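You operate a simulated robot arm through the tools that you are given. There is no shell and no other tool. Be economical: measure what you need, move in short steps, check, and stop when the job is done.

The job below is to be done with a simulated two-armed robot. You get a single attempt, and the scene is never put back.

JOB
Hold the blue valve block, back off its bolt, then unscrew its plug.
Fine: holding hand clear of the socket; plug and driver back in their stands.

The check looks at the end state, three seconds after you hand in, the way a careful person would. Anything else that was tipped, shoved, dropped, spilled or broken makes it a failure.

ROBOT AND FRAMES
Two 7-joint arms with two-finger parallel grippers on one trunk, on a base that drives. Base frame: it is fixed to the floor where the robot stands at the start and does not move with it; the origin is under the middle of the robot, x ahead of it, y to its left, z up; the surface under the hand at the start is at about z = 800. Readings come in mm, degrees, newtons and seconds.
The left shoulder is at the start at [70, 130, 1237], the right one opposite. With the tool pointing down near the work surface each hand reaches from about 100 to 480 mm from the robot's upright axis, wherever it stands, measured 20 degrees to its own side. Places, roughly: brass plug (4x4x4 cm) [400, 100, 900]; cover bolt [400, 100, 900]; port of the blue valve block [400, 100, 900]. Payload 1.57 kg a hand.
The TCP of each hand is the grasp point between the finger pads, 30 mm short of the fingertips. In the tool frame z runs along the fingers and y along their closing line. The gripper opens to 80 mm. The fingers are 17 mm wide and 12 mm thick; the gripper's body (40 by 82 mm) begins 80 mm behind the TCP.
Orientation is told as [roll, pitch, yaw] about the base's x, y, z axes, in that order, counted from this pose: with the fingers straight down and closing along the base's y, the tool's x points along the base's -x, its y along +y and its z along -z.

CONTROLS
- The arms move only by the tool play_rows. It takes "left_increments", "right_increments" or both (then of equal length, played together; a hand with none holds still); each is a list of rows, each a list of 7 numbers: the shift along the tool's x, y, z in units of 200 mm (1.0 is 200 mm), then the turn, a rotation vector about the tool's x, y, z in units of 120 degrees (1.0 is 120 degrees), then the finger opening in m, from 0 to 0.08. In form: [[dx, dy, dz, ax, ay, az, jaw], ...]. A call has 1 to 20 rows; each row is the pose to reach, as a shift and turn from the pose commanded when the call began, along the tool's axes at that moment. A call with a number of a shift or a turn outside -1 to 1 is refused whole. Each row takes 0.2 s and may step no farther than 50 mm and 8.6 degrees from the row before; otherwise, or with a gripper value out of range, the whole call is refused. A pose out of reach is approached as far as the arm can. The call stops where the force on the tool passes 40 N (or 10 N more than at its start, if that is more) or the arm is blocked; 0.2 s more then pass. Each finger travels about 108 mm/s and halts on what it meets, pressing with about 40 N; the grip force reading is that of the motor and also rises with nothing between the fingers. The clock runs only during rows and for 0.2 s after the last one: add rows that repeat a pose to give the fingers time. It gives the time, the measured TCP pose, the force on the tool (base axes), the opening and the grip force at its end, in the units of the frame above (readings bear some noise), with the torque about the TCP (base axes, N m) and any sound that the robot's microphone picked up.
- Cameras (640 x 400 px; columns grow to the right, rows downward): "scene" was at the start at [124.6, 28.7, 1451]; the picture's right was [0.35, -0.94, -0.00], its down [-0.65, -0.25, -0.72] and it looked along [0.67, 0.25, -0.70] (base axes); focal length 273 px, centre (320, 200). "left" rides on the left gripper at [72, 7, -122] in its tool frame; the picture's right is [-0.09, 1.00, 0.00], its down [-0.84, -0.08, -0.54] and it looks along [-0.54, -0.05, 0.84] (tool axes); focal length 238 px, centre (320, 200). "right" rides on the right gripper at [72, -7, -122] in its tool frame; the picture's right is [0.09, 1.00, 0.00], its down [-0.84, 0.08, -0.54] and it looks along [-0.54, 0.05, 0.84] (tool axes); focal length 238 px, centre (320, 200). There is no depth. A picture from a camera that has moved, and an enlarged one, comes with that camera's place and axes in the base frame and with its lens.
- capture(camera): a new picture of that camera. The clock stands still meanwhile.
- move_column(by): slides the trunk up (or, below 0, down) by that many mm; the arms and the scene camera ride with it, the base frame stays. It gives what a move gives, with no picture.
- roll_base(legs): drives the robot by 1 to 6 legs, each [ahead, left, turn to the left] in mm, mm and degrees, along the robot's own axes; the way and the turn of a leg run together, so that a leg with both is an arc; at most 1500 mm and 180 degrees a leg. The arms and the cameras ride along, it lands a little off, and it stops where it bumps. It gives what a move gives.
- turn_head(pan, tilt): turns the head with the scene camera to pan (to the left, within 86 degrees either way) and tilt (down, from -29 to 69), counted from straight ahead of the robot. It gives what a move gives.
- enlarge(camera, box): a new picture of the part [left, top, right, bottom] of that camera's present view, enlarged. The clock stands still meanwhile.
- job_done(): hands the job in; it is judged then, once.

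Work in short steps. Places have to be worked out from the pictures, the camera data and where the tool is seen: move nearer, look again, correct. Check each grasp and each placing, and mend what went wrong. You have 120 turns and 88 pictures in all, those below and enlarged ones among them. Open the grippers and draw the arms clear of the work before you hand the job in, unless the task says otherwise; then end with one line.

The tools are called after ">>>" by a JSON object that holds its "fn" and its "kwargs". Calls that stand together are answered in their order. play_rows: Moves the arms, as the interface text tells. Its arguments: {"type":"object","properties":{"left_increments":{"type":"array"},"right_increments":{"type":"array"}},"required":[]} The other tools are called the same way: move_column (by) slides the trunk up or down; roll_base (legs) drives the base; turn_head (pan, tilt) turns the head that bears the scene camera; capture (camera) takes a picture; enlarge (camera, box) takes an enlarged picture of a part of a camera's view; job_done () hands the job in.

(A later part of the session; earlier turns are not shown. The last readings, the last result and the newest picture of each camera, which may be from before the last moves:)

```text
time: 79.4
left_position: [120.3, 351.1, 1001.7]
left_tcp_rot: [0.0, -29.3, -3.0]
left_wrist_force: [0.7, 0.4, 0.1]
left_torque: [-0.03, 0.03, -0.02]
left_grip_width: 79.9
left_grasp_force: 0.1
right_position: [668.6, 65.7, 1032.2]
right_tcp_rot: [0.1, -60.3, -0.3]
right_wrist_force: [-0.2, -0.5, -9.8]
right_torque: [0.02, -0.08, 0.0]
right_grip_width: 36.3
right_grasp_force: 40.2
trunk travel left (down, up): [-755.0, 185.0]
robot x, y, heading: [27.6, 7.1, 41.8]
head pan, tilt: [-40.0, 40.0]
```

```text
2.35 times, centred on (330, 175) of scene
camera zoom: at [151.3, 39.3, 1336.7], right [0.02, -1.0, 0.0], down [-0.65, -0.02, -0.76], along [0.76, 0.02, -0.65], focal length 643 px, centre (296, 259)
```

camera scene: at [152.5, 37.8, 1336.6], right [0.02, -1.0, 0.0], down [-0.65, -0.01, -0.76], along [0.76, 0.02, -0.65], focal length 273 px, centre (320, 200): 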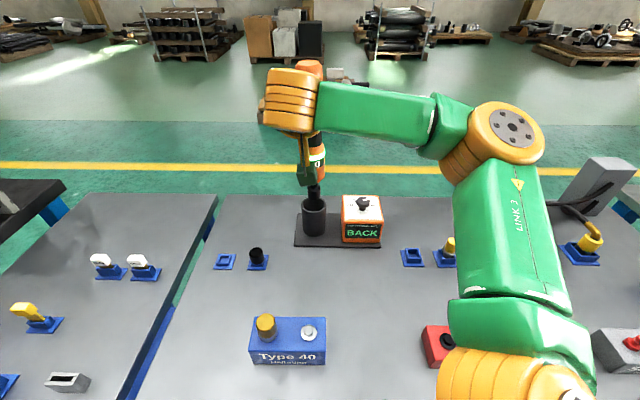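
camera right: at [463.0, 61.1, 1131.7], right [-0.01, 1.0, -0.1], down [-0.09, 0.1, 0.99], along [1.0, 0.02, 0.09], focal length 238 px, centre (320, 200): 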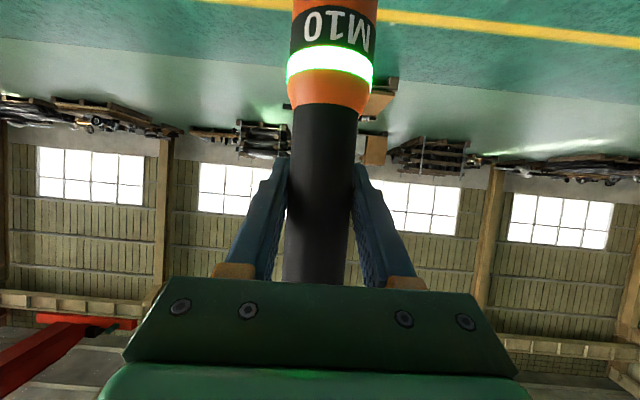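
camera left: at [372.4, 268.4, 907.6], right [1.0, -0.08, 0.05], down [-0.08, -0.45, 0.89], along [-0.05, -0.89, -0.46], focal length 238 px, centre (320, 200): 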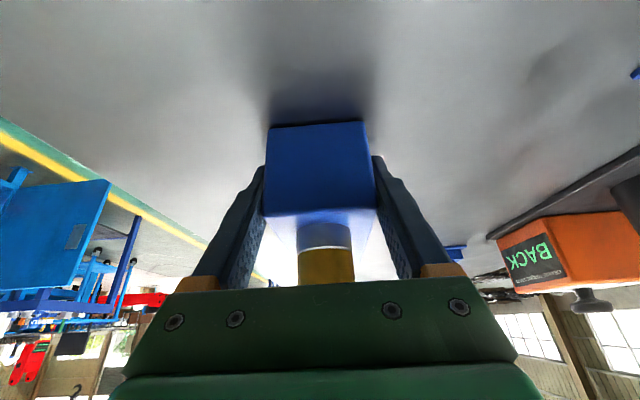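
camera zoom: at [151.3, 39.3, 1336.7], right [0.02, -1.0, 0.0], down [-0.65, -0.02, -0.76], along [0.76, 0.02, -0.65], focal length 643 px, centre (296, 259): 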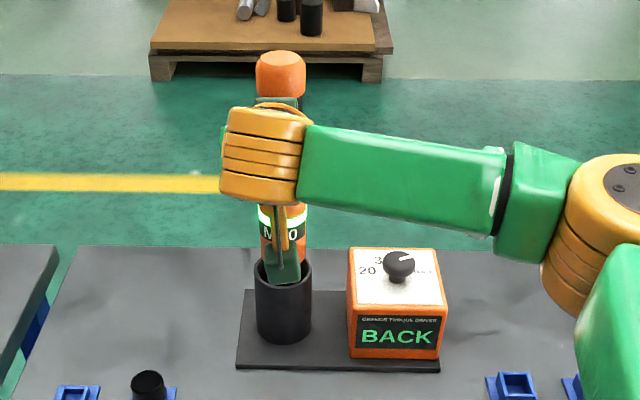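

The driver is entering the cup without contact. Lower further, slowing near the floor.

>>> {"fn": "play_rows", "kwargs": {"right_increments": [[0.065, 0, 0.0375, 0, 0, 0, 0.02], [0.13, 0, 0.075, 0, 0, 0, 0.02], [0.195, 0, 0.1125, 0, 0, 0, 0.02], [0.212, 0, 0.1225, 0, 0, 0, 0.02], [0.225, 0, 0.13, 0, 0, 0, 0.02], [0.238, 0, 0.1375, 0, 0, 0, 0.02], [0.251, 0, 0.145, 0, 0, 0, 0.02]]}}

>>> {"fn": "capture", "kwargs": {"camera": "right"}}

```text
time: 81.0
left_position: [115.0, 349.4, 1002.9]
left_tcp_rot: [0.0, -29.8, -3.0]
left_wrist_force: [-0.3, -0.9, 1.2]
left_torque: [0.01, 0.03, 0.02]
left_grip_width: 80.1
left_grasp_force: 0.0
right_position: [665.5, 63.1, 981.5]
right_tcp_rot: [0.5, -60.9, -0.8]
right_wrist_force: [20.0, 2.0, 34.9]
right_torque: [-0.39, -0.82, 0.22]
right_grip_width: 36.7
right_grasp_force: 40.2
trunk travel left (down, up): [-755.0, 185.0]
robot x, y, heading: [26.6, 1.7, 41.5]
head pan, tilt: [-40.0, 40.0]
```

```text
29 pictures are left
camera right: at [523.5, 56.1, 975.2], right [-0.04, 1.0, -0.08], down [-0.07, 0.07, 0.99], along [1.0, 0.04, 0.07], focal length 238 px, centre (320, 200)
```

right: 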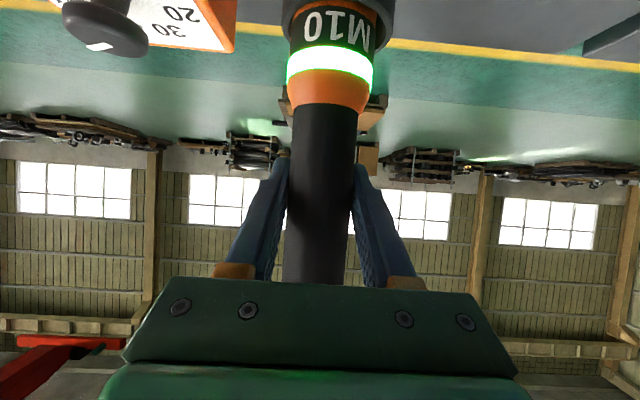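

Seated: same height (981) and view as before pickup. Relieve a little, open, and retreat.

>>> {"fn": "play_rows", "kwargs": {"right_increments": [[-0.013, 0, -0.0075, 0, 0, 0, 0.02], [-0.013, 0, -0.0075, 0, 0, 0, 0.04], [-0.013, 0, -0.0075, 0, 0, 0, 0.06], [-0.013, 0, -0.0075, 0, 0, 0, 0.08], [-0.013, 0, -0.0075, 0, 0, 0, 0.08], [-0.013, 0, -0.1, 0, 0, 0, 0.08], [-0.013, 0, -0.25, 0, 0, 0, 0.08], [-0.013, 0, -0.45, 0, 0, 0, 0.08], [-0.013, 0, -0.65, 0, 0, 0, 0.08]]}}

>>> {"fn": "capture", "kwargs": {"camera": "scene"}}

```text
time: 83.0
left_position: [115.2, 351.5, 1000.8]
left_tcp_rot: [0.0, -29.7, -3.0]
left_wrist_force: [0.0, 1.0, 0.5]
left_torque: [0.0, -0.05, 0.02]
left_grip_width: 80.1
left_grasp_force: 0.1
right_position: [552.6, 63.1, 1043.1]
right_tcp_rot: [0.0, -60.4, -0.3]
right_wrist_force: [0.3, 0.5, -0.5]
right_torque: [0.03, 0.01, -0.01]
right_grip_width: 80.1
right_grasp_force: 0.0
trunk travel left (down, up): [-755.0, 185.0]
robot x, y, heading: [27.9, 9.4, 41.4]
head pan, tilt: [-40.0, 40.0]
```

```text
28 pictures are left
camera scene: at [145.9, 39.3, 1337.3], right [0.02, -1.0, 0.0], down [-0.64, -0.02, -0.77], along [0.77, 0.02, -0.64], focal length 273 px, centre (320, 200)
```

scene: 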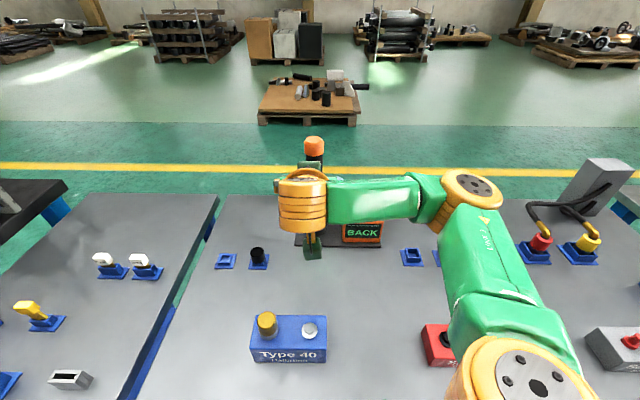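

Driver is home. Next: right hand will hold the block at the bolt end, left hand unscrews the plug. Retract the right hand (pitch to −30) and level the left hand while raising it.

>>> {"fn": "play_rows", "kwargs": {"right_increments": [[0.04, -0.06, -0.15, 0, 0.05, 0, 0.08], [0.079, -0.12, -0.3, 0, 0.1, 0, 0.08], [0.118, -0.18, -0.45, 0, 0.15, 0, 0.08], [0.157, -0.24, -0.6, 0, 0.2, 0, 0.08], [0.196, -0.3, -0.75, 0, 0.25, 0, 0.08]], "left_increments": [[-0.04, 0, -0.07, 0, 0.05, 0, 0.08], [-0.08, 0, -0.14, 0, 0.1, 0, 0.08], [-0.12, 0, -0.21, 0, 0.15, 0, 0.08], [-0.16, 0, -0.28, 0, 0.2, 0, 0.08], [-0.2, 0, -0.346, 0, 0.25, 0, 0.08]]}}

>>> {"fn": "roll_base", "kwargs": {"legs": [[-70, -70, 0], [0, 0, -11]]}}

```text
time: 84.2
left_position: [117.1, 349.8, 1081.3]
left_tcp_rot: [0.0, 0.4, -3.0]
left_wrist_force: [0.8, 1.0, 0.4]
left_torque: [0.0, 0.0, 0.01]
left_grip_width: 80.2
left_grasp_force: 0.0
right_position: [401.8, 3.8, 1083.1]
right_tcp_rot: [0.2, -30.2, -0.4]
right_wrist_force: [-0.8, 0.3, -0.6]
right_torque: [0.04, 0.01, -0.01]
right_grip_width: 80.2
right_grasp_force: 0.1
trunk travel left (down, up): [-755.0, 185.0]
robot x, y, heading: [24.2, 6.0, 41.3]
head pan, tilt: [-40.0, 40.0]
```

```text
time: 86.1
left_position: [175.7, 229.6, 1081.3]
left_tcp_rot: [0.0, 0.3, -14.0]
left_wrist_force: [0.4, -0.4, -0.3]
left_torque: [0.0, 0.0, -0.01]
left_grip_width: 79.8
left_grasp_force: 0.0
right_position: [387.0, -165.1, 1082.8]
right_tcp_rot: [0.1, -30.4, -11.3]
right_wrist_force: [-0.1, 0.4, -0.2]
right_torque: [-0.01, -0.02, -0.01]
right_grip_width: 79.9
right_grasp_force: 0.1
trunk travel left (down, up): [-755.0, 185.0]
robot x, y, heading: [18.8, -94.3, 30.7]
head pan, tilt: [-40.0, 40.0]
```

Now turn the right hand to yaw +90 and bring it to a standoff at the right end of the block.

>>> {"fn": "play_rows", "kwargs": {"right_increments": [[0.042, 0.052, 0.031, -0.0356, 0, -0.0607, 0.08], [0.083, 0.104, 0.062, -0.0712, 0, -0.1213, 0.08], [0.125, 0.156, 0.093, -0.1068, 0, -0.182, 0.08], [0.167, 0.208, 0.1245, -0.1423, 0, -0.2427, 0.08], [0.208, 0.26, 0.156, -0.178, 0, -0.3033, 0.08], [0.25, 0.312, 0.187, -0.2135, 0, -0.364, 0.08], [0.292, 0.364, 0.218, -0.249, 0, -0.4247, 0.08], [0.333, 0.416, 0.249, -0.2847, 0, -0.4853, 0.08], [0.375, 0.468, 0.28, -0.3203, 0, -0.546, 0.08], [0.417, 0.52, 0.311, -0.356, 0, -0.6067, 0.08], [0.458, 0.572, 0.342, -0.3914, 0, -0.6673, 0.08], [0.5, 0.6245, 0.3735, -0.427, 0, -0.728, 0.08]]}}

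>>> {"fn": "capture", "kwargs": {"camera": "right"}}

```text
time: 88.7
left_position: [175.0, 230.3, 1081.4]
left_tcp_rot: [0.0, 0.4, -14.0]
left_wrist_force: [0.3, -0.4, 0.9]
left_torque: [-0.03, 0.02, 0.0]
left_grip_width: 79.9
left_grasp_force: 0.1
right_position: [357.6, -32.2, 969.1]
right_tcp_rot: [0.3, -30.5, 88.7]
right_wrist_force: [1.0, -0.4, 0.0]
right_torque: [0.0, 0.0, -0.04]
right_grip_width: 80.1
right_grasp_force: 0.0
right hand out of reach, approached as far as the arm can: row 3, 4, 5, 6, 7, 8, 12
trunk travel left (down, up): [-755.0, 185.0]
robot x, y, heading: [18.9, -96.2, 30.3]
head pan, tilt: [-40.0, 40.0]
```

```text
27 pictures are left
camera right: at [362.0, -157.8, 1035.6], right [-1.0, -0.06, -0.04], down [-0.06, 0.45, 0.89], along [-0.03, 0.89, -0.45], focal length 238 px, centre (320, 200)
```

right: 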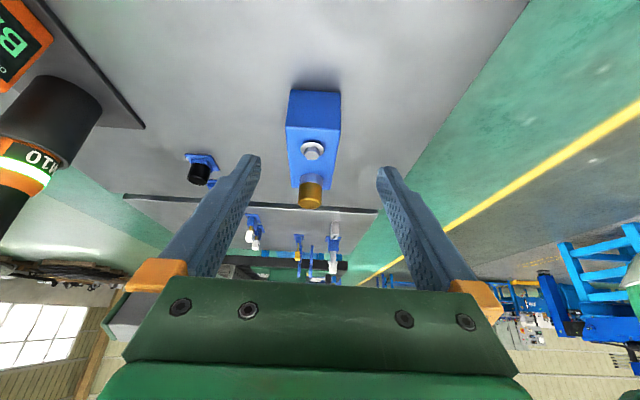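

Block end centre at about x=366, y=30. Go in along the tool axis.

>>> {"fn": "play_rows", "kwargs": {"right_increments": [[0, -0.015, 0.15, 0, 0, 0, 0.08], [0, -0.029, 0.3, 0, 0, 0, 0.08], [0.005, -0.029, 0.45, 0, 0, 0, 0.08], [0.005, -0.029, 0.6, 0, 0, 0, 0.08], [0.005, -0.029, 0.7, 0, 0, 0, 0.08], [0.005, -0.029, 0.757, 0, 0, 0, 0.08]]}}

>>> {"fn": "capture", "kwargs": {"camera": "right"}}

```text
time: 90.1
left_position: [174.2, 229.5, 1080.8]
left_tcp_rot: [0.0, 0.4, -14.0]
left_wrist_force: [-0.5, -0.6, 0.2]
left_torque: [0.02, -0.02, -0.03]
left_grip_width: 79.8
left_grasp_force: 0.2
right_position: [362.6, 43.6, 838.1]
right_tcp_rot: [0.1, -30.4, 90.1]
right_wrist_force: [0.9, -0.7, -0.3]
right_torque: [0.02, 0.02, -0.03]
right_grip_width: 79.8
right_grasp_force: 0.0
trunk travel left (down, up): [-755.0, 185.0]
robot x, y, heading: [18.5, -94.9, 30.3]
head pan, tilt: [-40.0, 40.0]
```

```text
26 pictures are left
camera right: at [370.2, -82.6, 904.9], right [-1.0, -0.08, -0.04], down [-0.08, 0.45, 0.89], along [-0.05, 0.89, -0.45], focal length 238 px, centre (320, 200)
```

right: 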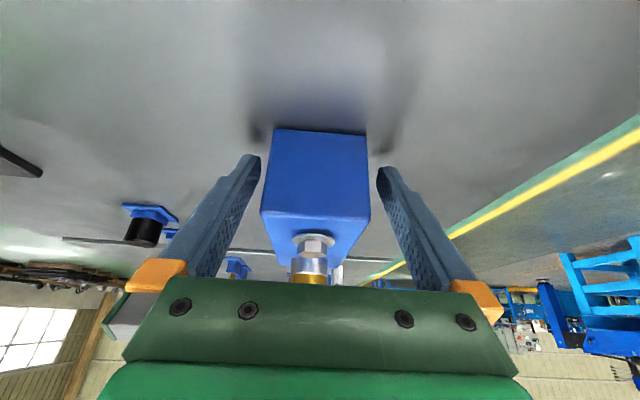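

Nearly centred; nudge 2 mm and close.

>>> {"fn": "play_rows", "kwargs": {"right_increments": [[0, -0.01, 0, 0, 0, 0, 0.07], [0, -0.01, 0, 0, 0, 0, 0.06], [0, -0.01, 0, 0, 0, 0, 0.05], [0, -0.01, 0, 0, 0, 0, 0.05]]}}

>>> {"fn": "turn_head", "kwargs": {"pan": -15, "tilt": 50}}

>>> {"fn": "capture", "kwargs": {"camera": "scene"}}

```text
time: 91.1
left_position: [175.1, 229.7, 1081.1]
left_tcp_rot: [0.0, 0.4, -14.0]
left_wrist_force: [0.0, 0.9, -0.4]
left_torque: [0.03, -0.02, -0.02]
left_grip_width: 80.0
left_grasp_force: 0.2
right_position: [364.7, 42.7, 838.8]
right_tcp_rot: [0.1, -30.4, 89.9]
right_wrist_force: [1.2, 0.7, 0.0]
right_torque: [0.25, -0.01, 0.04]
right_grip_width: 59.8
right_grasp_force: 40.6
trunk travel left (down, up): [-755.0, 185.0]
robot x, y, heading: [18.3, -93.8, 30.1]
head pan, tilt: [-40.0, 40.0]
```

```text
time: 92.0
left_position: [174.6, 230.6, 1082.6]
left_tcp_rot: [0.0, 0.4, -14.0]
left_wrist_force: [-0.3, -0.4, 0.8]
left_torque: [-0.03, -0.04, 0.01]
left_grip_width: 80.2
left_grasp_force: 0.1
right_position: [364.6, 42.0, 838.2]
right_tcp_rot: [0.2, -30.5, 89.9]
right_wrist_force: [1.2, 1.2, 0.6]
right_torque: [0.26, 0.08, -0.04]
right_grip_width: 59.8
right_grasp_force: 40.5
trunk travel left (down, up): [-755.0, 185.0]
robot x, y, heading: [19.1, -93.6, 30.2]
head pan, tilt: [-15.0, 50.0]
```

```text
25 pictures are left
camera scene: at [134.6, -48.8, 1323.0], right [0.26, -0.96, 0.0], down [-0.74, -0.2, -0.64], along [0.62, 0.17, -0.77], focal length 273 px, centre (320, 200)
```

scene: 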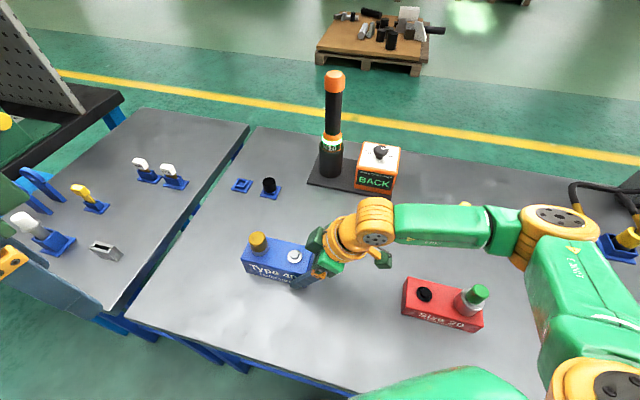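

Block is held at the bolt end, plug free. Bring the left hand over the plug, high, for a close look.

>>> {"fn": "play_rows", "kwargs": {"left_increments": [[-0.162, -0.046, 0.068, 0, 0, -0.0195, 0.08], [-0.323, -0.091, 0.137, 0, 0, -0.039, 0.08], [-0.485, -0.137, 0.205, 0, 0, -0.0583, 0.08], [-0.647, -0.182, 0.273, 0, 0, -0.0778, 0.08], [-0.808, -0.228, 0.342, 0, 0, -0.097, 0.08], [-0.97, -0.273, 0.41, 0, 0, -0.1167, 0.08]]}}

>>> {"fn": "capture", "kwargs": {"camera": "left"}}

```text
time: 93.4
left_position: [351.3, 129.5, 999.5]
left_tcp_rot: [0.1, 0.2, 0.0]
left_wrist_force: [0.4, 0.0, 0.2]
left_torque: [-0.01, -0.04, 0.04]
left_grip_width: 80.0
left_grasp_force: 0.1
right_position: [365.0, 41.4, 839.3]
right_tcp_rot: [0.0, -30.5, 89.9]
right_wrist_force: [-0.1, -1.7, 0.7]
right_torque: [0.35, 0.19, 0.08]
right_grip_width: 59.8
right_grasp_force: 40.2
trunk travel left (down, up): [-755.0, 185.0]
robot x, y, heading: [19.3, -91.5, 30.3]
head pan, tilt: [-15.0, 50.0]
```

```text
24 pictures are left
camera left: at [279.3, 137.0, 1121.1], right [0.09, 1.0, 0.0], down [0.84, -0.08, 0.54], along [0.53, -0.05, -0.84], focal length 238 px, centre (320, 200)
```

left: 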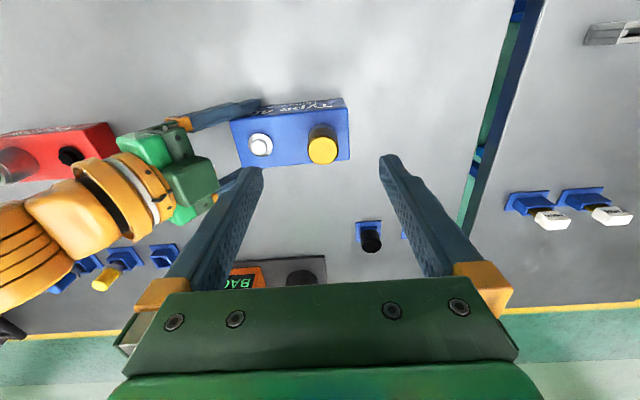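

Plug at about (364,131), top ≈ 900. Move above it and pre-rotate to yaw −40 to get a long counter-clockwise stroke.

>>> {"fn": "play_rows", "kwargs": {"left_increments": [[-0.013, 0.002, 0.04, 0, 0, 0.0667, 0.07], [-0.026, 0.003, 0.08, 0, 0, 0.1333, 0.06], [-0.038, 0.0045, 0.12, 0, 0, 0.2, 0.055], [-0.051, 0.006, 0.16, 0, 0, 0.2667, 0.055], [-0.0635, 0.0075, 0.2, 0, 0, 0.3333, 0.055]]}}

```text
time: 94.6
left_position: [355.5, 131.7, 979.0]
left_tcp_rot: [-0.1, 0.4, -20.1]
left_wrist_force: [0.4, 0.2, -0.2]
left_torque: [0.0, 0.0, 0.01]
left_grip_width: 54.7
left_grasp_force: 0.2
left hand out of reach, approached as far as the arm can: row 3, 4, 5
right_position: [364.7, 41.8, 839.3]
right_tcp_rot: [0.2, -30.5, 89.9]
right_wrist_force: [-0.8, 0.0, -0.7]
right_torque: [-0.05, 0.24, 0.17]
right_grip_width: 59.7
right_grasp_force: 39.9
trunk travel left (down, up): [-755.0, 185.0]
robot x, y, heading: [21.2, -94.0, 30.5]
head pan, tilt: [-15.0, 50.0]
```

Limit is about yaw −20. Descend onto the plug at yaw −10.

>>> {"fn": "play_rows", "kwargs": {"left_increments": [[-0.01, 0.003, 0.08, 0, 0, -0.028, 0.06], [-0.02, 0.006, 0.16, 0, 0, -0.056, 0.06], [-0.03, 0.008, 0.24, 0, 0, -0.0833, 0.06], [-0.041, 0.011, 0.32, 0, 0, -0.0833, 0.06], [-0.041, 0.011, 0.38, 0, 0, -0.0833, 0.06]]}}

>>> {"fn": "capture", "kwargs": {"camera": "left"}}

```text
time: 95.8
left_position: [364.0, 129.2, 902.4]
left_tcp_rot: [0.0, 0.3, -10.0]
left_wrist_force: [-0.2, -0.2, -0.9]
left_torque: [-0.03, 0.03, 0.01]
left_grip_width: 59.9
left_grasp_force: 0.0
right_position: [363.7, 41.2, 838.3]
right_tcp_rot: [0.1, -30.4, 89.9]
right_wrist_force: [-1.9, -0.7, -0.4]
right_torque: [-0.09, 0.2, 0.12]
right_grip_width: 59.9
right_grasp_force: 40.0
trunk travel left (down, up): [-755.0, 185.0]
robot x, y, heading: [18.7, -96.6, 30.1]
head pan, tilt: [-15.0, 50.0]
```

```text
23 pictures are left
camera left: at [295.2, 147.7, 1023.8], right [0.26, 0.96, 0.0], down [0.81, -0.22, 0.54], along [0.52, -0.14, -0.84], focal length 238 px, centre (320, 200)
```

left: 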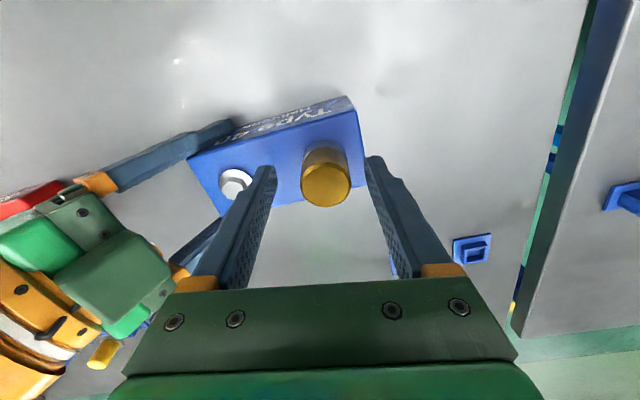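

The plug appears ~3 mm off; correct and close on it.

>>> {"fn": "play_rows", "kwargs": {"left_increments": [[0.0125, 0.013, 0, 0, 0, 0, 0.06], [0.0125, 0.013, 0, 0, 0, 0, 0.045], [0.0125, 0.013, 0, 0, 0, 0, 0.03], [0.0125, 0.013, 0, 0, 0, 0, 0.02], [0.0125, 0.013, 0, 0, 0, 0, 0.02]]}}

>>> {"fn": "capture", "kwargs": {"camera": "left"}}

```text
time: 97.0
left_position: [361.8, 133.4, 901.7]
left_tcp_rot: [0.0, 0.4, -10.1]
left_wrist_force: [2.8, 11.8, 0.4]
left_torque: [0.25, -0.2, -0.23]
left_grip_width: 31.8
left_grasp_force: 40.1
right_position: [365.5, 42.7, 838.9]
right_tcp_rot: [0.1, -30.5, 89.9]
right_wrist_force: [-3.0, -10.5, 2.2]
right_torque: [0.82, 0.23, 0.49]
right_grip_width: 59.8
right_grasp_force: 39.8
trunk travel left (down, up): [-755.0, 185.0]
robot x, y, heading: [16.9, -93.4, 30.5]
head pan, tilt: [-15.0, 50.0]
```

```text
22 pictures are left
camera left: at [292.7, 151.5, 1023.8], right [0.26, 0.96, 0.0], down [0.81, -0.22, 0.54], along [0.52, -0.14, -0.84], focal length 238 px, centre (320, 200)
```

left: 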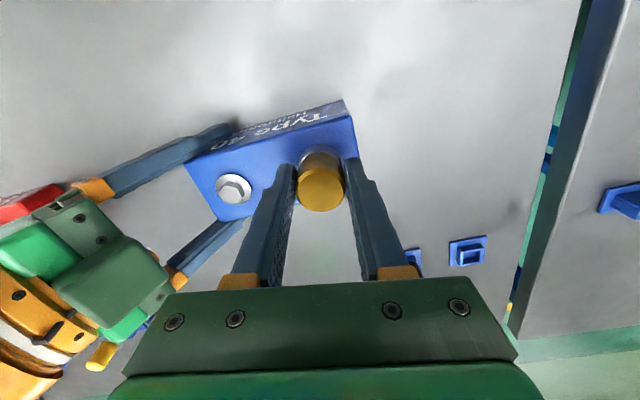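

Gripped at 31.8 mm. Turn counter-clockwise ~104°, with a small y relief.

>>> {"fn": "play_rows", "kwargs": {"left_increments": [[0, 0.007, 0, 0, 0, -0.0667, 0.02], [0, 0.007, 0, 0, 0, -0.1333, 0.02], [0, 0.007, 0, 0, 0, -0.2, 0.02], [0, 0.007, 0, 0, 0, -0.2667, 0.02], [0, 0.007, 0, 0, 0, -0.3333, 0.02], [0, 0.007, 0, 0, 0, -0.4, 0.02], [0, 0.007, -0.001, 0, 0, -0.4667, 0.02], [0, 0.007, -0.002, 0, 0, -0.5333, 0.02], [0, 0.007, -0.003, 0, 0, -0.6, 0.02], [0, 0.007, -0.003, 0, 0, -0.6667, 0.02], [0, 0.007, -0.004, 0, 0, -0.7333, 0.02], [0, 0.007, -0.004, 0, 0, -0.8, 0.02], [0, 0.007, -0.005, 0, 0, -0.8667, 0.02]]}}

>>> {"fn": "enlarge", "kwargs": {"camera": "scene", "box": [210, 190, 370, 310]}}

```text
time: 99.8
left_position: [361.8, 134.9, 903.2]
left_tcp_rot: [0.2, -0.3, 94.2]
left_wrist_force: [13.9, -0.8, 0.2]
left_torque: [0.08, -0.41, -0.22]
left_grip_width: 32.1
left_grasp_force: 40.6
right_position: [364.7, 41.9, 837.9]
right_tcp_rot: [0.2, -30.3, 89.9]
right_wrist_force: [-9.6, 4.8, 8.1]
right_torque: [0.27, -0.08, 1.31]
right_grip_width: 60.1
right_grasp_force: 39.6
trunk travel left (down, up): [-755.0, 185.0]
robot x, y, heading: [19.0, -96.7, 30.3]
head pan, tilt: [-15.0, 50.0]
```

```text
3.33 times, centred on (290, 250) of scene
camera zoom: at [134.3, -48.3, 1323.1], right [0.26, -0.96, 0.0], down [-0.74, -0.2, -0.64], along [0.62, 0.17, -0.77], focal length 911 px, centre (420, 33)
```

zoom: 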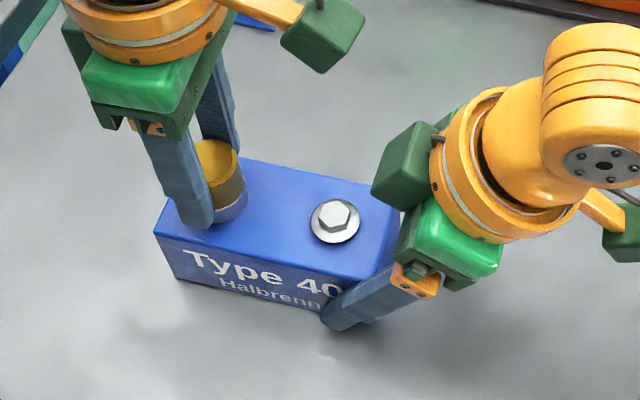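

It turned smoothly. Release, swing back 104°, and regrip with a slight recentring.

>>> {"fn": "play_rows", "kwargs": {"left_increments": [[0, 0, 0, 0, 0, 0, 0.045], [0.003, -0.0073, 0, 0, 0, 0, 0.06], [0.003, -0.0073, 0, 0, 0, 0.0667, 0.06], [0.003, -0.0073, 0, 0, 0, 0.1333, 0.06], [0.003, -0.0073, 0, 0, 0, 0.2, 0.06], [0.003, -0.0073, 0, 0, 0, 0.2667, 0.06], [0.003, -0.0073, 0, 0, 0, 0.3333, 0.06], [0.003, -0.0073, 0, 0, 0, 0.4, 0.06], [0.003, -0.0073, 0, 0, 0, 0.4667, 0.06], [0.003, -0.0073, 0, 0, 0, 0.5333, 0.06], [0.003, -0.0073, 0, 0, 0, 0.6, 0.06], [0.003, -0.0073, 0, 0, 0, 0.6667, 0.06], [0.003, -0.0073, 0, 0, 0, 0.7333, 0.06], [0.003, -0.0073, 0, 0, 0, 0.8, 0.06], [0.003, -0.0073, 0, 0, 0, 0.8667, 0.06], [0.003, -0.0073, 0, 0, 0, 0.8667, 0.045], [0.003, -0.0073, 0, 0, 0, 0.8667, 0.03], [0.003, -0.0073, 0, 0, 0, 0.8667, 0.02], [0.003, -0.0073, 0, 0, 0, 0.8667, 0.02]]}}

>>> {"fn": "play_rows", "kwargs": {"left_increments": [[0, 0, 0, 0, 0, -0.0667, 0.02], [0, 0, 0, 0, 0, -0.1333, 0.02], [0, 0, 0, 0, 0, -0.2, 0.02], [0, 0, 0, 0, 0, -0.2667, 0.02], [0, 0, -0.001, 0, 0, -0.3333, 0.02], [0, 0, -0.001, 0, 0, -0.4, 0.02], [0, 0, -0.002, 0, 0, -0.4667, 0.02], [0, 0, -0.002, 0, 0, -0.5333, 0.02], [0, 0, -0.003, 0, 0, -0.6, 0.02], [0, 0, -0.003, 0, 0, -0.6667, 0.02], [0, 0, -0.004, 0, 0, -0.7333, 0.02], [0, 0, -0.004, 0, 0, -0.8, 0.02], [0, 0, -0.005, 0, 0, -0.8667, 0.02]]}}

>>> {"fn": "enlarge", "kwargs": {"camera": "scene", "box": [210, 190, 370, 310]}}

```text
time: 103.8
left_position: [364.2, 131.9, 902.9]
left_tcp_rot: [0.0, 0.4, -10.2]
left_wrist_force: [-1.5, 1.4, 0.2]
left_torque: [0.02, -0.08, -0.49]
left_grip_width: 31.6
left_grasp_force: 40.4
right_position: [364.7, 42.5, 838.1]
right_tcp_rot: [0.2, -30.5, 89.8]
right_wrist_force: [2.7, -3.4, -0.2]
right_torque: [0.19, 0.23, 0.44]
right_grip_width: 60.0
right_grasp_force: 40.1
trunk travel left (down, up): [-755.0, 185.0]
robot x, y, heading: [22.3, -94.5, 30.3]
head pan, tilt: [-15.0, 50.0]
```

```text
time: 106.6
left_position: [364.2, 133.4, 904.1]
left_tcp_rot: [0.5, -0.1, 94.0]
left_wrist_force: [0.8, -0.1, -0.8]
left_torque: [-0.05, -0.05, -0.24]
left_grip_width: 32.4
left_grasp_force: 40.6
right_position: [365.3, 42.3, 838.9]
right_tcp_rot: [0.2, -30.5, 89.9]
right_wrist_force: [-0.3, -1.8, 1.1]
right_torque: [-0.32, -0.21, 0.25]
right_grip_width: 59.8
right_grasp_force: 39.7
trunk travel left (down, up): [-755.0, 185.0]
robot x, y, heading: [19.4, -96.9, 30.2]
head pan, tilt: [-15.0, 50.0]
```

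```text
3.33 times, centred on (290, 250) of scene
camera zoom: at [135.4, -48.8, 1322.8], right [0.26, -0.96, 0.0], down [-0.74, -0.2, -0.64], along [0.62, 0.17, -0.77], focal length 911 px, centre (420, 33)
```

zoom: 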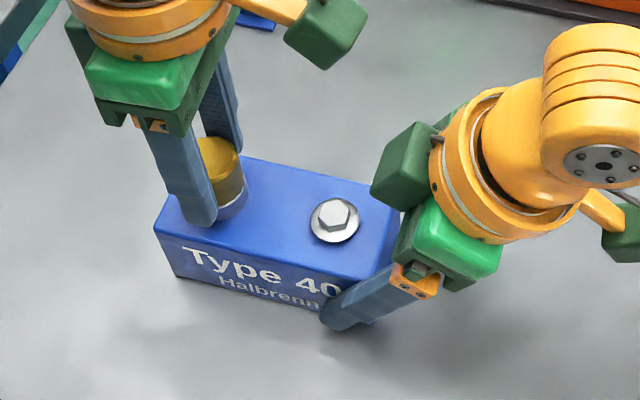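

Two strokes (≈208°) done, well centred. Another cycle.

>>> {"fn": "play_rows", "kwargs": {"left_increments": [[0, 0, 0, 0, 0, 0, 0.045], [0, 0, 0, 0, 0, 0, 0.06], [0, 0, 0, 0, 0, 0.0667, 0.06], [0, 0, 0, 0, 0, 0.1333, 0.06], [0, 0, 0, 0, 0, 0.2, 0.06], [0, 0, 0, 0, 0, 0.2667, 0.06], [0, 0, 0, 0, 0, 0.3333, 0.06], [0, 0, 0, 0, 0, 0.4, 0.06], [0, 0, 0, 0, 0, 0.4667, 0.06], [0, 0, 0, 0, 0, 0.5333, 0.06], [0, 0, 0, 0, 0, 0.6, 0.06], [0, 0, 0, 0, 0, 0.6667, 0.06], [0, 0, 0, 0, 0, 0.7333, 0.06], [0, 0, 0, 0, 0, 0.8, 0.06], [0, 0, 0, 0, 0, 0.8667, 0.06], [0, 0, 0, 0, 0, 0.8667, 0.045], [0, 0, 0, 0, 0, 0.8667, 0.03], [0, 0, 0, 0, 0, 0.8667, 0.02], [0, 0, 0, 0, 0, 0.8667, 0.02]]}}

>>> {"fn": "play_rows", "kwargs": {"left_increments": [[0, 0, 0, 0, 0, -0.0667, 0.02], [0, 0, 0, 0, 0, -0.1333, 0.02], [0, 0, 0, 0, 0, -0.2, 0.02], [0, 0, 0, 0, 0, -0.2667, 0.02], [0, 0, -0.001, 0, 0, -0.3333, 0.02], [0, 0, -0.001, 0, 0, -0.4, 0.02], [0, 0, -0.002, 0, 0, -0.4667, 0.02], [0, 0, -0.002, 0, 0, -0.5333, 0.02], [0, 0, -0.003, 0, 0, -0.6, 0.02], [0, 0, -0.003, 0, 0, -0.6667, 0.02], [0, 0, -0.004, 0, 0, -0.7333, 0.02], [0, 0, -0.004, 0, 0, -0.8, 0.02], [0, 0, -0.005, 0, 0, -0.8667, 0.02]]}}

>>> {"fn": "enlarge", "kwargs": {"camera": "scene", "box": [210, 190, 370, 310]}}

```text
time: 110.6
left_position: [364.3, 132.7, 903.2]
left_tcp_rot: [0.0, 0.3, -10.1]
left_wrist_force: [-0.3, 1.2, -0.1]
left_torque: [0.07, -0.14, -0.5]
left_grip_width: 32.0
left_grasp_force: 39.6
right_position: [364.2, 42.7, 838.8]
right_tcp_rot: [0.3, -30.5, 89.8]
right_wrist_force: [0.1, -1.1, 0.0]
right_torque: [0.22, 0.28, 0.47]
right_grip_width: 59.8
right_grasp_force: 39.4
trunk travel left (down, up): [-755.0, 185.0]
robot x, y, heading: [19.4, -94.3, 30.1]
head pan, tilt: [-15.0, 50.0]
```

```text
time: 113.4
left_position: [363.9, 133.0, 904.1]
left_tcp_rot: [0.4, -0.1, 94.1]
left_wrist_force: [4.3, -6.0, -0.2]
left_torque: [-0.84, -0.43, 0.03]
left_grip_width: 30.6
left_grasp_force: 39.7
right_position: [364.1, 43.2, 837.9]
right_tcp_rot: [0.2, -30.4, 89.9]
right_wrist_force: [-3.3, 5.4, -0.6]
right_torque: [0.06, 0.06, 0.43]
right_grip_width: 59.9
right_grasp_force: 40.0
trunk travel left (down, up): [-755.0, 185.0]
robot x, y, heading: [15.9, -94.4, 30.4]
head pan, tilt: [-15.0, 50.0]
```

```text
3.33 times, centred on (290, 250) of scene
camera zoom: at [135.0, -48.3, 1322.9], right [0.26, -0.96, 0.0], down [-0.74, -0.2, -0.64], along [0.62, 0.17, -0.77], focal length 911 px, centre (420, 33)
```

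zoom: 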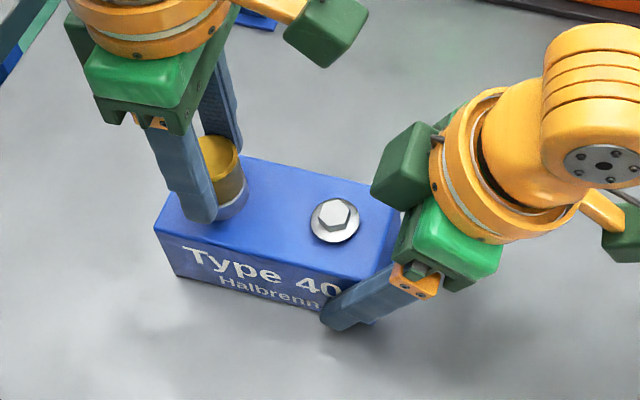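

The torque has dropped to nil and the grip width changed: the plug may be free. Lift gently 8 mm and watch forces.

>>> {"fn": "play_rows", "kwargs": {"left_increments": [[0, 0, -0.01, 0, 0, 0, 0.02], [0, 0, -0.02, 0, 0, 0, 0.02], [0, 0, -0.03, 0, 0, 0, 0.02], [0, 0, -0.04, 0, 0, 0, 0.02]]}}

>>> {"fn": "enlarge", "kwargs": {"camera": "scene", "box": [210, 190, 370, 310]}}

```text
time: 114.4
left_position: [364.8, 133.7, 912.0]
left_tcp_rot: [0.5, -0.1, 94.0]
left_wrist_force: [8.6, -3.9, -27.8]
left_torque: [0.6, -0.51, 0.02]
left_grip_width: 30.6
left_grasp_force: 40.5
right_position: [365.8, 44.0, 839.3]
right_tcp_rot: [0.1, -30.7, 90.0]
right_wrist_force: [-8.4, 3.7, 20.0]
right_torque: [1.2, -0.02, 0.73]
right_grip_width: 60.0
right_grasp_force: 39.4
trunk travel left (down, up): [-755.0, 185.0]
robot x, y, heading: [18.3, -93.5, 30.3]
head pan, tilt: [-15.0, 50.0]
```

```text
3.33 times, centred on (290, 250) of scene
camera zoom: at [135.9, -48.0, 1322.8], right [0.26, -0.96, 0.0], down [-0.74, -0.2, -0.64], along [0.62, 0.17, -0.77], focal length 911 px, centre (420, 33)
```

zoom: 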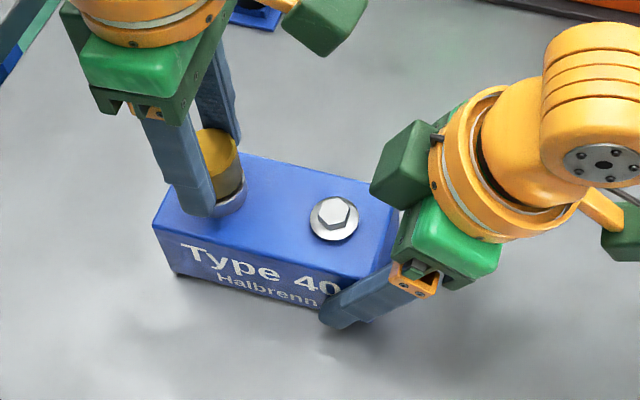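

Pull meets 28 N – still threaded. Release, go back down, swing back, regrip and continue.

>>> {"fn": "play_rows", "kwargs": {"left_increments": [[0, 0, 0.03, 0, 0, 0, 0.02], [0, 0, 0.035, 0, 0, 0, 0.045], [0, 0, 0.04, 0, 0, 0.02, 0.06], [0, 0, 0.04, 0, 0, 0.0833, 0.06], [0, 0, 0.04, 0, 0, 0.15, 0.06], [0, 0, 0.04, 0, 0, 0.2167, 0.06], [0, 0, 0.04, 0, 0, 0.2833, 0.06], [0, 0, 0.04, 0, 0, 0.35, 0.06], [0, 0, 0.04, 0, 0, 0.4167, 0.06], [0, 0, 0.04, 0, 0, 0.4833, 0.06], [0, 0, 0.04, 0, 0, 0.55, 0.06], [0, 0, 0.04, 0, 0, 0.6167, 0.06], [0, 0, 0.04, 0, 0, 0.6833, 0.06], [0, 0, 0.04, 0, 0, 0.75, 0.06], [0, 0, 0.04, 0, 0, 0.8167, 0.06], [0, 0, 0.04, 0, 0, 0.8667, 0.06], [0, 0, 0.04, 0, 0, 0.8667, 0.045], [0, 0, 0.04, 0, 0, 0.8667, 0.03], [0, 0, 0.04, 0, 0, 0.8667, 0.02], [0, 0, 0.04, 0, 0, 0.8667, 0.02]]}}

>>> {"fn": "play_rows", "kwargs": {"left_increments": [[0, 0, 0, 0, 0, -0.0667, 0.02], [0, 0, 0, 0, 0, -0.1333, 0.02], [0, 0, 0, 0, 0, -0.2, 0.02], [0, 0, -0.001, 0, 0, -0.2667, 0.02], [0, 0, -0.002, 0, 0, -0.3333, 0.02], [0, 0, -0.003, 0, 0, -0.4, 0.02], [0, 0, -0.003, 0, 0, -0.4667, 0.02], [0, 0, -0.004, 0, 0, -0.5333, 0.02], [0, 0, -0.005, 0, 0, -0.6, 0.02], [0, 0, -0.006, 0, 0, -0.6667, 0.02], [0, 0, -0.006, 0, 0, -0.7333, 0.02], [0, 0, -0.007, 0, 0, -0.8, 0.02], [0, 0, -0.008, 0, 0, -0.8667, 0.02]]}}

>>> {"fn": "enlarge", "kwargs": {"camera": "left", "box": [220, 80, 420, 280]}}

```text
time: 118.6
left_position: [364.8, 132.8, 903.6]
left_tcp_rot: [-0.1, 0.5, -10.1]
left_wrist_force: [-3.5, -8.2, 3.1]
left_torque: [-0.2, -0.23, -0.46]
left_grip_width: 31.8
left_grasp_force: 40.3
right_position: [366.4, 43.0, 839.5]
right_tcp_rot: [0.2, -30.5, 90.0]
right_wrist_force: [3.2, 8.0, -9.7]
right_torque: [-1.01, 0.41, 0.21]
right_grip_width: 59.8
right_grasp_force: 40.4
trunk travel left (down, up): [-755.0, 185.0]
robot x, y, heading: [21.4, -94.0, 30.4]
head pan, tilt: [-15.0, 50.0]
```

```text
time: 121.4
left_position: [365.8, 133.9, 905.2]
left_tcp_rot: [0.4, 0.1, 94.1]
left_wrist_force: [7.7, -6.7, 0.3]
left_torque: [-0.51, -0.61, 0.02]
left_grip_width: 30.7
left_grasp_force: 40.2
right_position: [365.0, 43.1, 837.9]
right_tcp_rot: [0.2, -30.4, 89.9]
right_wrist_force: [-6.4, 7.3, -3.8]
right_torque: [-0.24, 0.12, 0.7]
right_grip_width: 59.8
right_grasp_force: 39.6
trunk travel left (down, up): [-755.0, 185.0]
robot x, y, heading: [20.3, -93.8, 30.2]
head pan, tilt: [-15.0, 50.0]
```

```text
2.00 times, centred on (320, 180) of left
camera zoom: at [363.9, 61.9, 1026.9], right [-1.0, 0.02, 0.01], down [0.02, 0.84, 0.54], along [0.01, 0.54, -0.84], focal length 477 px, centre (320, 240)
```

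zoom: 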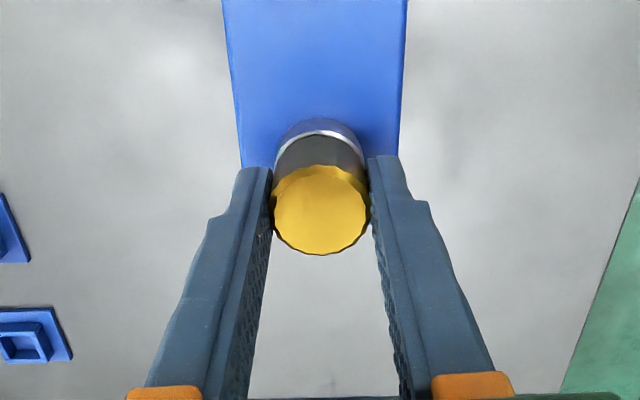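

The plug hasn't lifted noticeably; I must check whether it turns with the fingers. Do another cycle with pictures at start and end of the stroke.

>>> {"fn": "play_rows", "kwargs": {"left_increments": [[0, 0, 0, 0, 0, 0, 0.045], [0, 0, 0, 0, 0, 0, 0.06], [0, 0, 0, 0, 0, 0.0667, 0.06], [0, 0, 0, 0, 0, 0.1333, 0.06], [0, 0, 0, 0, 0, 0.2, 0.06], [0, 0, 0, 0, 0, 0.2667, 0.06], [0, 0, 0, 0, 0, 0.3333, 0.06], [0, 0, 0, 0, 0, 0.4, 0.06], [0, 0, 0, 0, 0, 0.4667, 0.06], [0, 0, 0, 0, 0, 0.5333, 0.06], [0, 0, 0, 0, 0, 0.6, 0.06], [0, 0, 0, 0, 0, 0.6667, 0.06], [0, 0, 0, 0, 0, 0.7333, 0.06], [0, 0, 0, 0, 0, 0.8, 0.06], [0, 0, 0, 0, 0, 0.8667, 0.06], [0, 0, 0, 0, 0, 0.8667, 0.045], [0, 0, 0, 0, 0, 0.8667, 0.03], [0, 0, 0, 0, 0, 0.8667, 0.02], [0, 0, 0, 0, 0, 0.8667, 0.02]]}}

>>> {"fn": "enlarge", "kwargs": {"camera": "left", "box": [270, 120, 370, 220]}}

>>> {"fn": "play_rows", "kwargs": {"left_increments": [[0, 0, 0, 0, 0, -0.0667, 0.02], [0, 0, 0, 0, 0, -0.1333, 0.02], [0, 0, 0, 0, 0, -0.2, 0.02], [0, 0, 0, 0, 0, -0.2667, 0.02], [0, 0, -0.001, 0, 0, -0.3333, 0.02]]}}

>>> {"fn": "enlarge", "kwargs": {"camera": "left", "box": [270, 120, 370, 220]}}

```text
time: 125.4
left_position: [364.3, 134.1, 904.8]
left_tcp_rot: [-0.2, 0.4, -10.1]
left_wrist_force: [-1.1, -7.9, 0.1]
left_torque: [0.12, 0.01, -0.04]
left_grip_width: 30.5
left_grasp_force: 39.3
right_position: [365.9, 42.8, 838.4]
right_tcp_rot: [0.1, -30.6, 90.0]
right_wrist_force: [2.3, 7.6, -7.6]
right_torque: [-1.13, 0.1, -0.16]
right_grip_width: 59.7
right_grasp_force: 40.2
trunk travel left (down, up): [-755.0, 185.0]
robot x, y, heading: [19.5, -92.5, 30.1]
head pan, tilt: [-15.0, 50.0]
```

```text
4.00 times, centred on (320, 170) of left
camera zoom: at [296.3, 152.9, 1027.2], right [0.27, 0.96, 0.0], down [0.81, -0.22, 0.54], along [0.52, -0.14, -0.84], focal length 953 px, centre (320, 320)
```

zoom: 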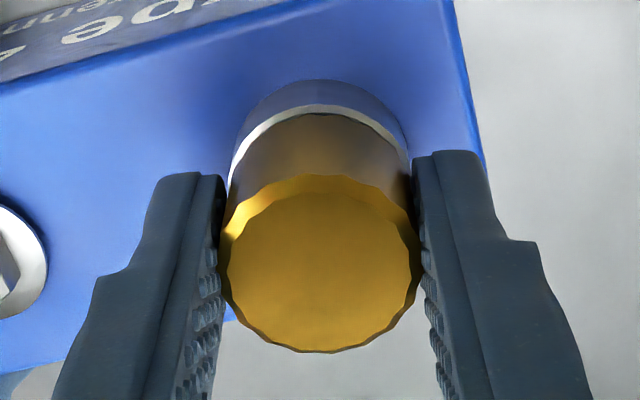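

```text
time: 126.6
left_position: [364.5, 133.9, 906.4]
left_tcp_rot: [0.2, 0.3, 30.1]
left_wrist_force: [-0.4, -9.7, -1.2]
left_torque: [-0.17, -0.14, -0.02]
left_grip_width: 30.7
left_grasp_force: 39.8
right_position: [366.3, 42.5, 837.8]
right_tcp_rot: [0.2, -30.6, 89.9]
right_wrist_force: [0.7, 8.7, -6.3]
right_torque: [-0.75, 0.1, 0.04]
right_grip_width: 59.9
right_grasp_force: 39.5
trunk travel left (down, up): [-755.0, 185.0]
robot x, y, heading: [18.5, -91.7, 30.3]
head pan, tilt: [-15.0, 50.0]
```

```text
4.00 times, centred on (320, 170) of left
camera zoom: at [300.4, 103.4, 1028.0], right [-0.42, 0.91, 0.0], down [0.77, 0.35, 0.54], along [0.49, 0.23, -0.84], focal length 953 px, centre (320, 320)
```

zoom: 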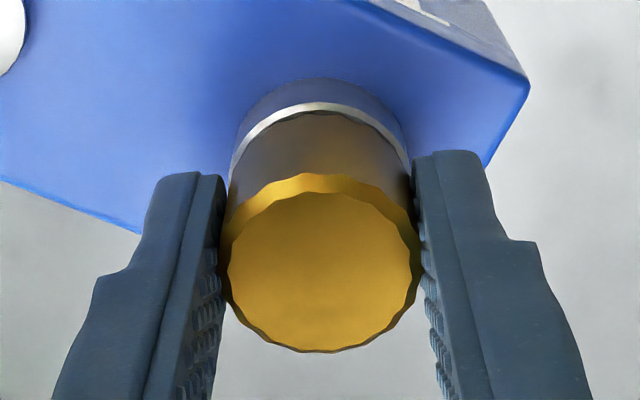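

The plug turns with the fingers at almost no torque. Continue this stroke and then test lifting.

>>> {"fn": "play_rows", "kwargs": {"left_increments": [[0, 0, 0, 0, 0, -0.0667, 0.02], [0, 0, -0.001, 0, 0, -0.1333, 0.02], [0, 0, -0.002, 0, 0, -0.2, 0.02], [0, 0, -0.003, 0, 0, -0.2667, 0.02], [0, 0, -0.004, 0, 0, -0.3333, 0.02], [0, 0, -0.005, 0, 0, -0.4, 0.02], [0, 0, -0.006, 0, 0, -0.4667, 0.02], [0, 0, -0.006, 0, 0, -0.5333, 0.02], [0, 0, -0.016, 0, 0, -0.5333, 0.02], [0, 0, -0.026, 0, 0, -0.5333, 0.02], [0, 0, -0.036, 0, 0, -0.5333, 0.02]]}}

>>> {"fn": "enlarge", "kwargs": {"camera": "left", "box": [270, 120, 370, 220]}}

```text
time: 129.0
left_position: [364.6, 132.7, 912.9]
left_tcp_rot: [0.5, -0.1, 94.0]
left_wrist_force: [8.6, -1.5, -26.7]
left_torque: [0.7, -0.49, 0.07]
left_grip_width: 30.9
left_grasp_force: 39.7
right_position: [366.3, 43.3, 839.8]
right_tcp_rot: [0.1, -30.7, 90.0]
right_wrist_force: [-8.1, 1.0, 19.8]
right_torque: [1.18, -0.07, 0.77]
right_grip_width: 59.8
right_grasp_force: 40.5
trunk travel left (down, up): [-755.0, 185.0]
robot x, y, heading: [18.6, -94.1, 30.3]
head pan, tilt: [-15.0, 50.0]
```

```text
4.00 times, centred on (320, 170) of left
camera zoom: at [364.4, 61.4, 1034.1], right [-1.0, 0.02, 0.01], down [0.02, 0.84, 0.54], along [0.01, 0.54, -0.84], focal length 953 px, centre (320, 320)
```

zoom: 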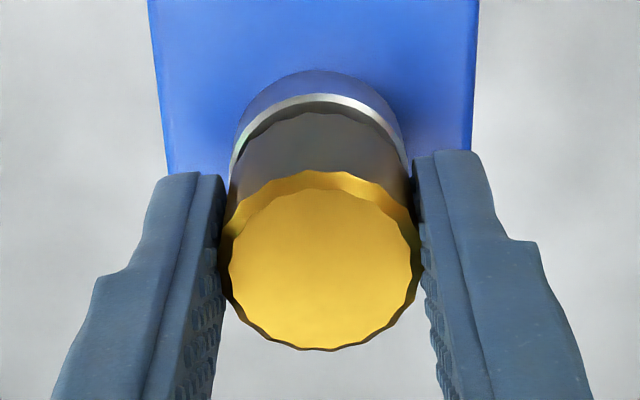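

Still axially held, though it turns easily. Continue cycling: release, return, regrip.

>>> {"fn": "play_rows", "kwargs": {"left_increments": [[0, 0, 0.03, 0, 0, 0, 0.02], [0, 0, 0.035, 0, 0, 0, 0.045], [0, 0, 0.035, 0, 0, 0.02, 0.06], [0, 0, 0.035, 0, 0, 0.0833, 0.06], [0, 0, 0.035, 0, 0, 0.15, 0.06], [0, 0, 0.035, 0, 0, 0.2167, 0.06], [0, 0, 0.035, 0, 0, 0.2833, 0.06], [0, 0, 0.035, 0, 0, 0.35, 0.06], [0, 0, 0.035, 0, 0, 0.4167, 0.06], [0, 0, 0.035, 0, 0, 0.4833, 0.06], [0, 0, 0.035, 0, 0, 0.55, 0.06], [0, 0, 0.035, 0, 0, 0.6167, 0.06], [0, 0, 0.035, 0, 0, 0.6833, 0.06], [0, 0, 0.035, 0, 0, 0.75, 0.06], [0, 0, 0.035, 0, 0, 0.8167, 0.06], [0, 0, 0.035, 0, 0, 0.8667, 0.06], [0, 0, 0.035, 0, 0, 0.8667, 0.045], [0, 0, 0.035, 0, 0, 0.8667, 0.03], [0, 0, 0.035, 0, 0, 0.8667, 0.02], [0, 0, 0.035, 0, 0, 0.8667, 0.02]]}}

>>> {"fn": "play_rows", "kwargs": {"left_increments": [[0, 0, 0, 0, 0, -0.0667, 0.02], [0, 0, 0, 0, 0, -0.1333, 0.02], [0, 0, -0.005, 0, 0, -0.2, 0.02], [0, 0, -0.005, 0, 0, -0.2667, 0.02], [0, 0, -0.008, 0, 0, -0.3333, 0.02], [0, 0, -0.01, 0, 0, -0.4, 0.02], [0, 0, -0.012, 0, 0, -0.4667, 0.02], [0, 0, -0.014, 0, 0, -0.5333, 0.02], [0, 0, -0.016, 0, 0, -0.6, 0.02], [0, 0, -0.018, 0, 0, -0.6667, 0.02], [0, 0, -0.02, 0, 0, -0.7333, 0.02], [0, 0, -0.02, 0, 0, -0.8, 0.02], [0, 0, -0.02, 0, 0, -0.8667, 0.02]]}}

```text
time: 133.2
left_position: [364.0, 133.5, 905.9]
left_tcp_rot: [-0.2, 0.4, -10.0]
left_wrist_force: [-1.5, -5.6, 0.8]
left_torque: [0.41, -0.08, -0.02]
left_grip_width: 30.3
left_grasp_force: 39.5
right_position: [365.0, 42.9, 838.2]
right_tcp_rot: [0.2, -30.4, 89.9]
right_wrist_force: [0.5, 6.1, -7.5]
right_torque: [-1.22, 0.16, -0.08]
right_grip_width: 59.7
right_grasp_force: 39.9
trunk travel left (down, up): [-755.0, 185.0]
robot x, y, heading: [18.7, -96.7, 30.5]
head pan, tilt: [-15.0, 50.0]
```

```text
time: 136.0
left_position: [365.3, 134.5, 909.6]
left_tcp_rot: [0.5, 0.0, 94.1]
left_wrist_force: [-0.9, 0.3, -1.1]
left_torque: [-0.02, -0.03, -0.01]
left_grip_width: 30.6
left_grasp_force: 39.9
right_position: [366.5, 42.3, 838.5]
right_tcp_rot: [0.2, -30.4, 89.9]
right_wrist_force: [0.0, -1.0, -4.2]
right_torque: [-0.36, -0.11, -0.02]
right_grip_width: 59.8
right_grasp_force: 40.1
trunk travel left (down, up): [-755.0, 185.0]
robot x, y, heading: [21.5, -97.8, 30.3]
head pan, tilt: [-15.0, 50.0]
```

Forces are now nil after a 4 mm rise – the plug is free. Lift straight up 60 mm.

>>> {"fn": "play_rows", "kwargs": {"left_increments": [[0, 0, -0.03, 0, 0, 0, 0.02], [0, 0, -0.08, 0, 0, 0, 0.02], [0, 0, -0.15, 0, 0, 0, 0.02], [0, 0, -0.22, 0, 0, 0, 0.02], [0, 0, -0.3, 0, 0, 0, 0.02]]}}

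>>> {"fn": "enlarge", "kwargs": {"camera": "scene", "box": [210, 170, 370, 310]}}

```text
time: 137.2
left_position: [364.7, 133.1, 969.5]
left_tcp_rot: [0.4, -0.1, 94.1]
left_wrist_force: [-0.2, 0.7, -1.8]
left_torque: [0.02, -0.03, -0.03]
left_grip_width: 30.4
left_grasp_force: 39.5
right_position: [365.6, 42.6, 839.6]
right_tcp_rot: [0.2, -30.4, 89.8]
right_wrist_force: [0.4, -0.5, -4.8]
right_torque: [-0.4, -0.08, -0.02]
right_grip_width: 59.7
right_grasp_force: 39.5
trunk travel left (down, up): [-755.0, 185.0]
robot x, y, heading: [20.8, -96.4, 30.4]
head pan, tilt: [-15.0, 50.0]
```

```text
2.86 times, centred on (290, 240) of scene
camera zoom: at [135.5, -48.1, 1322.8], right [0.26, -0.96, 0.0], down [-0.74, -0.2, -0.64], along [0.62, 0.17, -0.77], focal length 781 px, centre (406, 86)
```

zoom: 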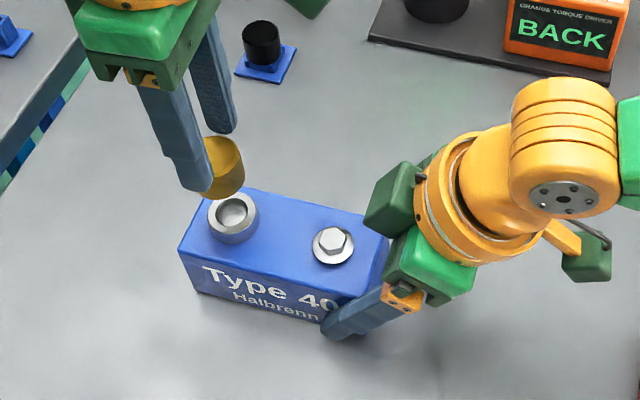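

Plug is out; the port is open. Release the block with the right hand and back it away, raising the left a bit more.

>>> {"fn": "play_rows", "kwargs": {"right_increments": [[0, 0, 0, 0, 0, 0, 0.07], [0, 0, 0, 0, 0, 0, 0.08], [0, 0, -0.15, 0, 0, 0, 0.08], [0, 0, -0.35, 0, 0, 0, 0.08], [0, 0, -0.55, 0, 0, 0, 0.08], [0, 0, -0.75, 0, 0, 0, 0.08], [0, 0, -0.95, 0, 0, 0, 0.08]], "left_increments": [[0, 0, 0, 0, 0, 0, 0.02], [0, 0, 0, 0, 0, 0, 0.02], [0, 0, -0.05, 0, 0, 0, 0.02], [0, 0, -0.1, 0, 0, 0, 0.02], [0, 0, -0.15, 0, 0, 0, 0.02], [0, 0, -0.2, 0, 0, 0, 0.02], [0, 0, -0.25, 0, 0, 0, 0.02]]}}

>>> {"fn": "capture", "kwargs": {"camera": "scene"}}

```text
time: 138.8
left_position: [364.8, 133.2, 1021.0]
left_tcp_rot: [0.4, -0.1, 94.0]
left_wrist_force: [-0.5, 0.2, -0.8]
left_torque: [-0.01, 0.0, 0.03]
left_grip_width: 30.4
left_grasp_force: 39.3
right_position: [355.8, -26.8, 971.9]
right_tcp_rot: [0.1, -30.2, 90.5]
right_wrist_force: [0.4, -0.1, -1.1]
right_torque: [0.0, 0.0, 0.02]
right_grip_width: 79.9
right_grasp_force: 0.1
right hand out of reach, approached as far as the arm can: row 6, 7
trunk travel left (down, up): [-755.0, 185.0]
robot x, y, heading: [18.7, -97.7, 30.5]
head pan, tilt: [-15.0, 50.0]
```

```text
12 pictures are left
camera scene: at [135.0, -49.1, 1322.9], right [0.26, -0.96, 0.0], down [-0.74, -0.2, -0.64], along [0.62, 0.17, -0.77], focal length 273 px, centre (320, 200)
```

scene: 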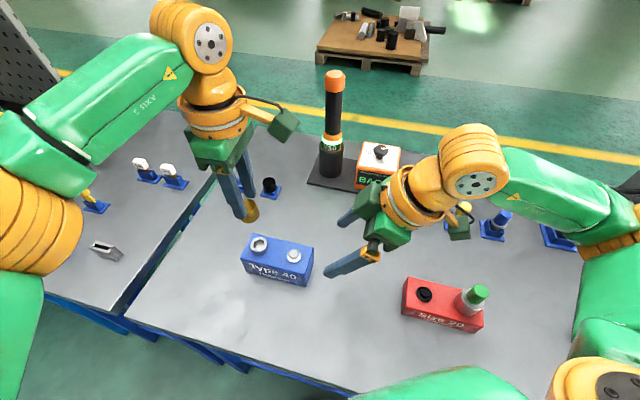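

Only 12 pictures remain, so I go carefully. Stand A re-measured at (547,275). Back off, turn right to heading −45 and shift left so the left shoulder faces the stand.

>>> {"fn": "roll_base", "kwargs": {"legs": [[-26, 15, 0], [0, 0, -75], [-217, 249, 0]]}}

```text
time: 144.6
left_position: [318.0, -45.7, 1019.8]
left_tcp_rot: [0.4, -0.1, 18.6]
left_wrist_force: [0.1, -0.2, -1.3]
left_torque: [0.02, -0.03, -0.02]
left_grip_width: 30.6
left_grasp_force: 38.8
right_position: [163.5, -76.1, 971.4]
right_tcp_rot: [0.0, -30.3, 15.0]
right_wrist_force: [0.0, -0.4, 0.0]
right_torque: [0.02, -0.01, 0.0]
right_grip_width: 80.0
right_grasp_force: 0.1
trunk travel left (down, up): [-755.0, 185.0]
robot x, y, heading: [14.6, 234.4, -44.9]
head pan, tilt: [-15.0, 50.0]
```

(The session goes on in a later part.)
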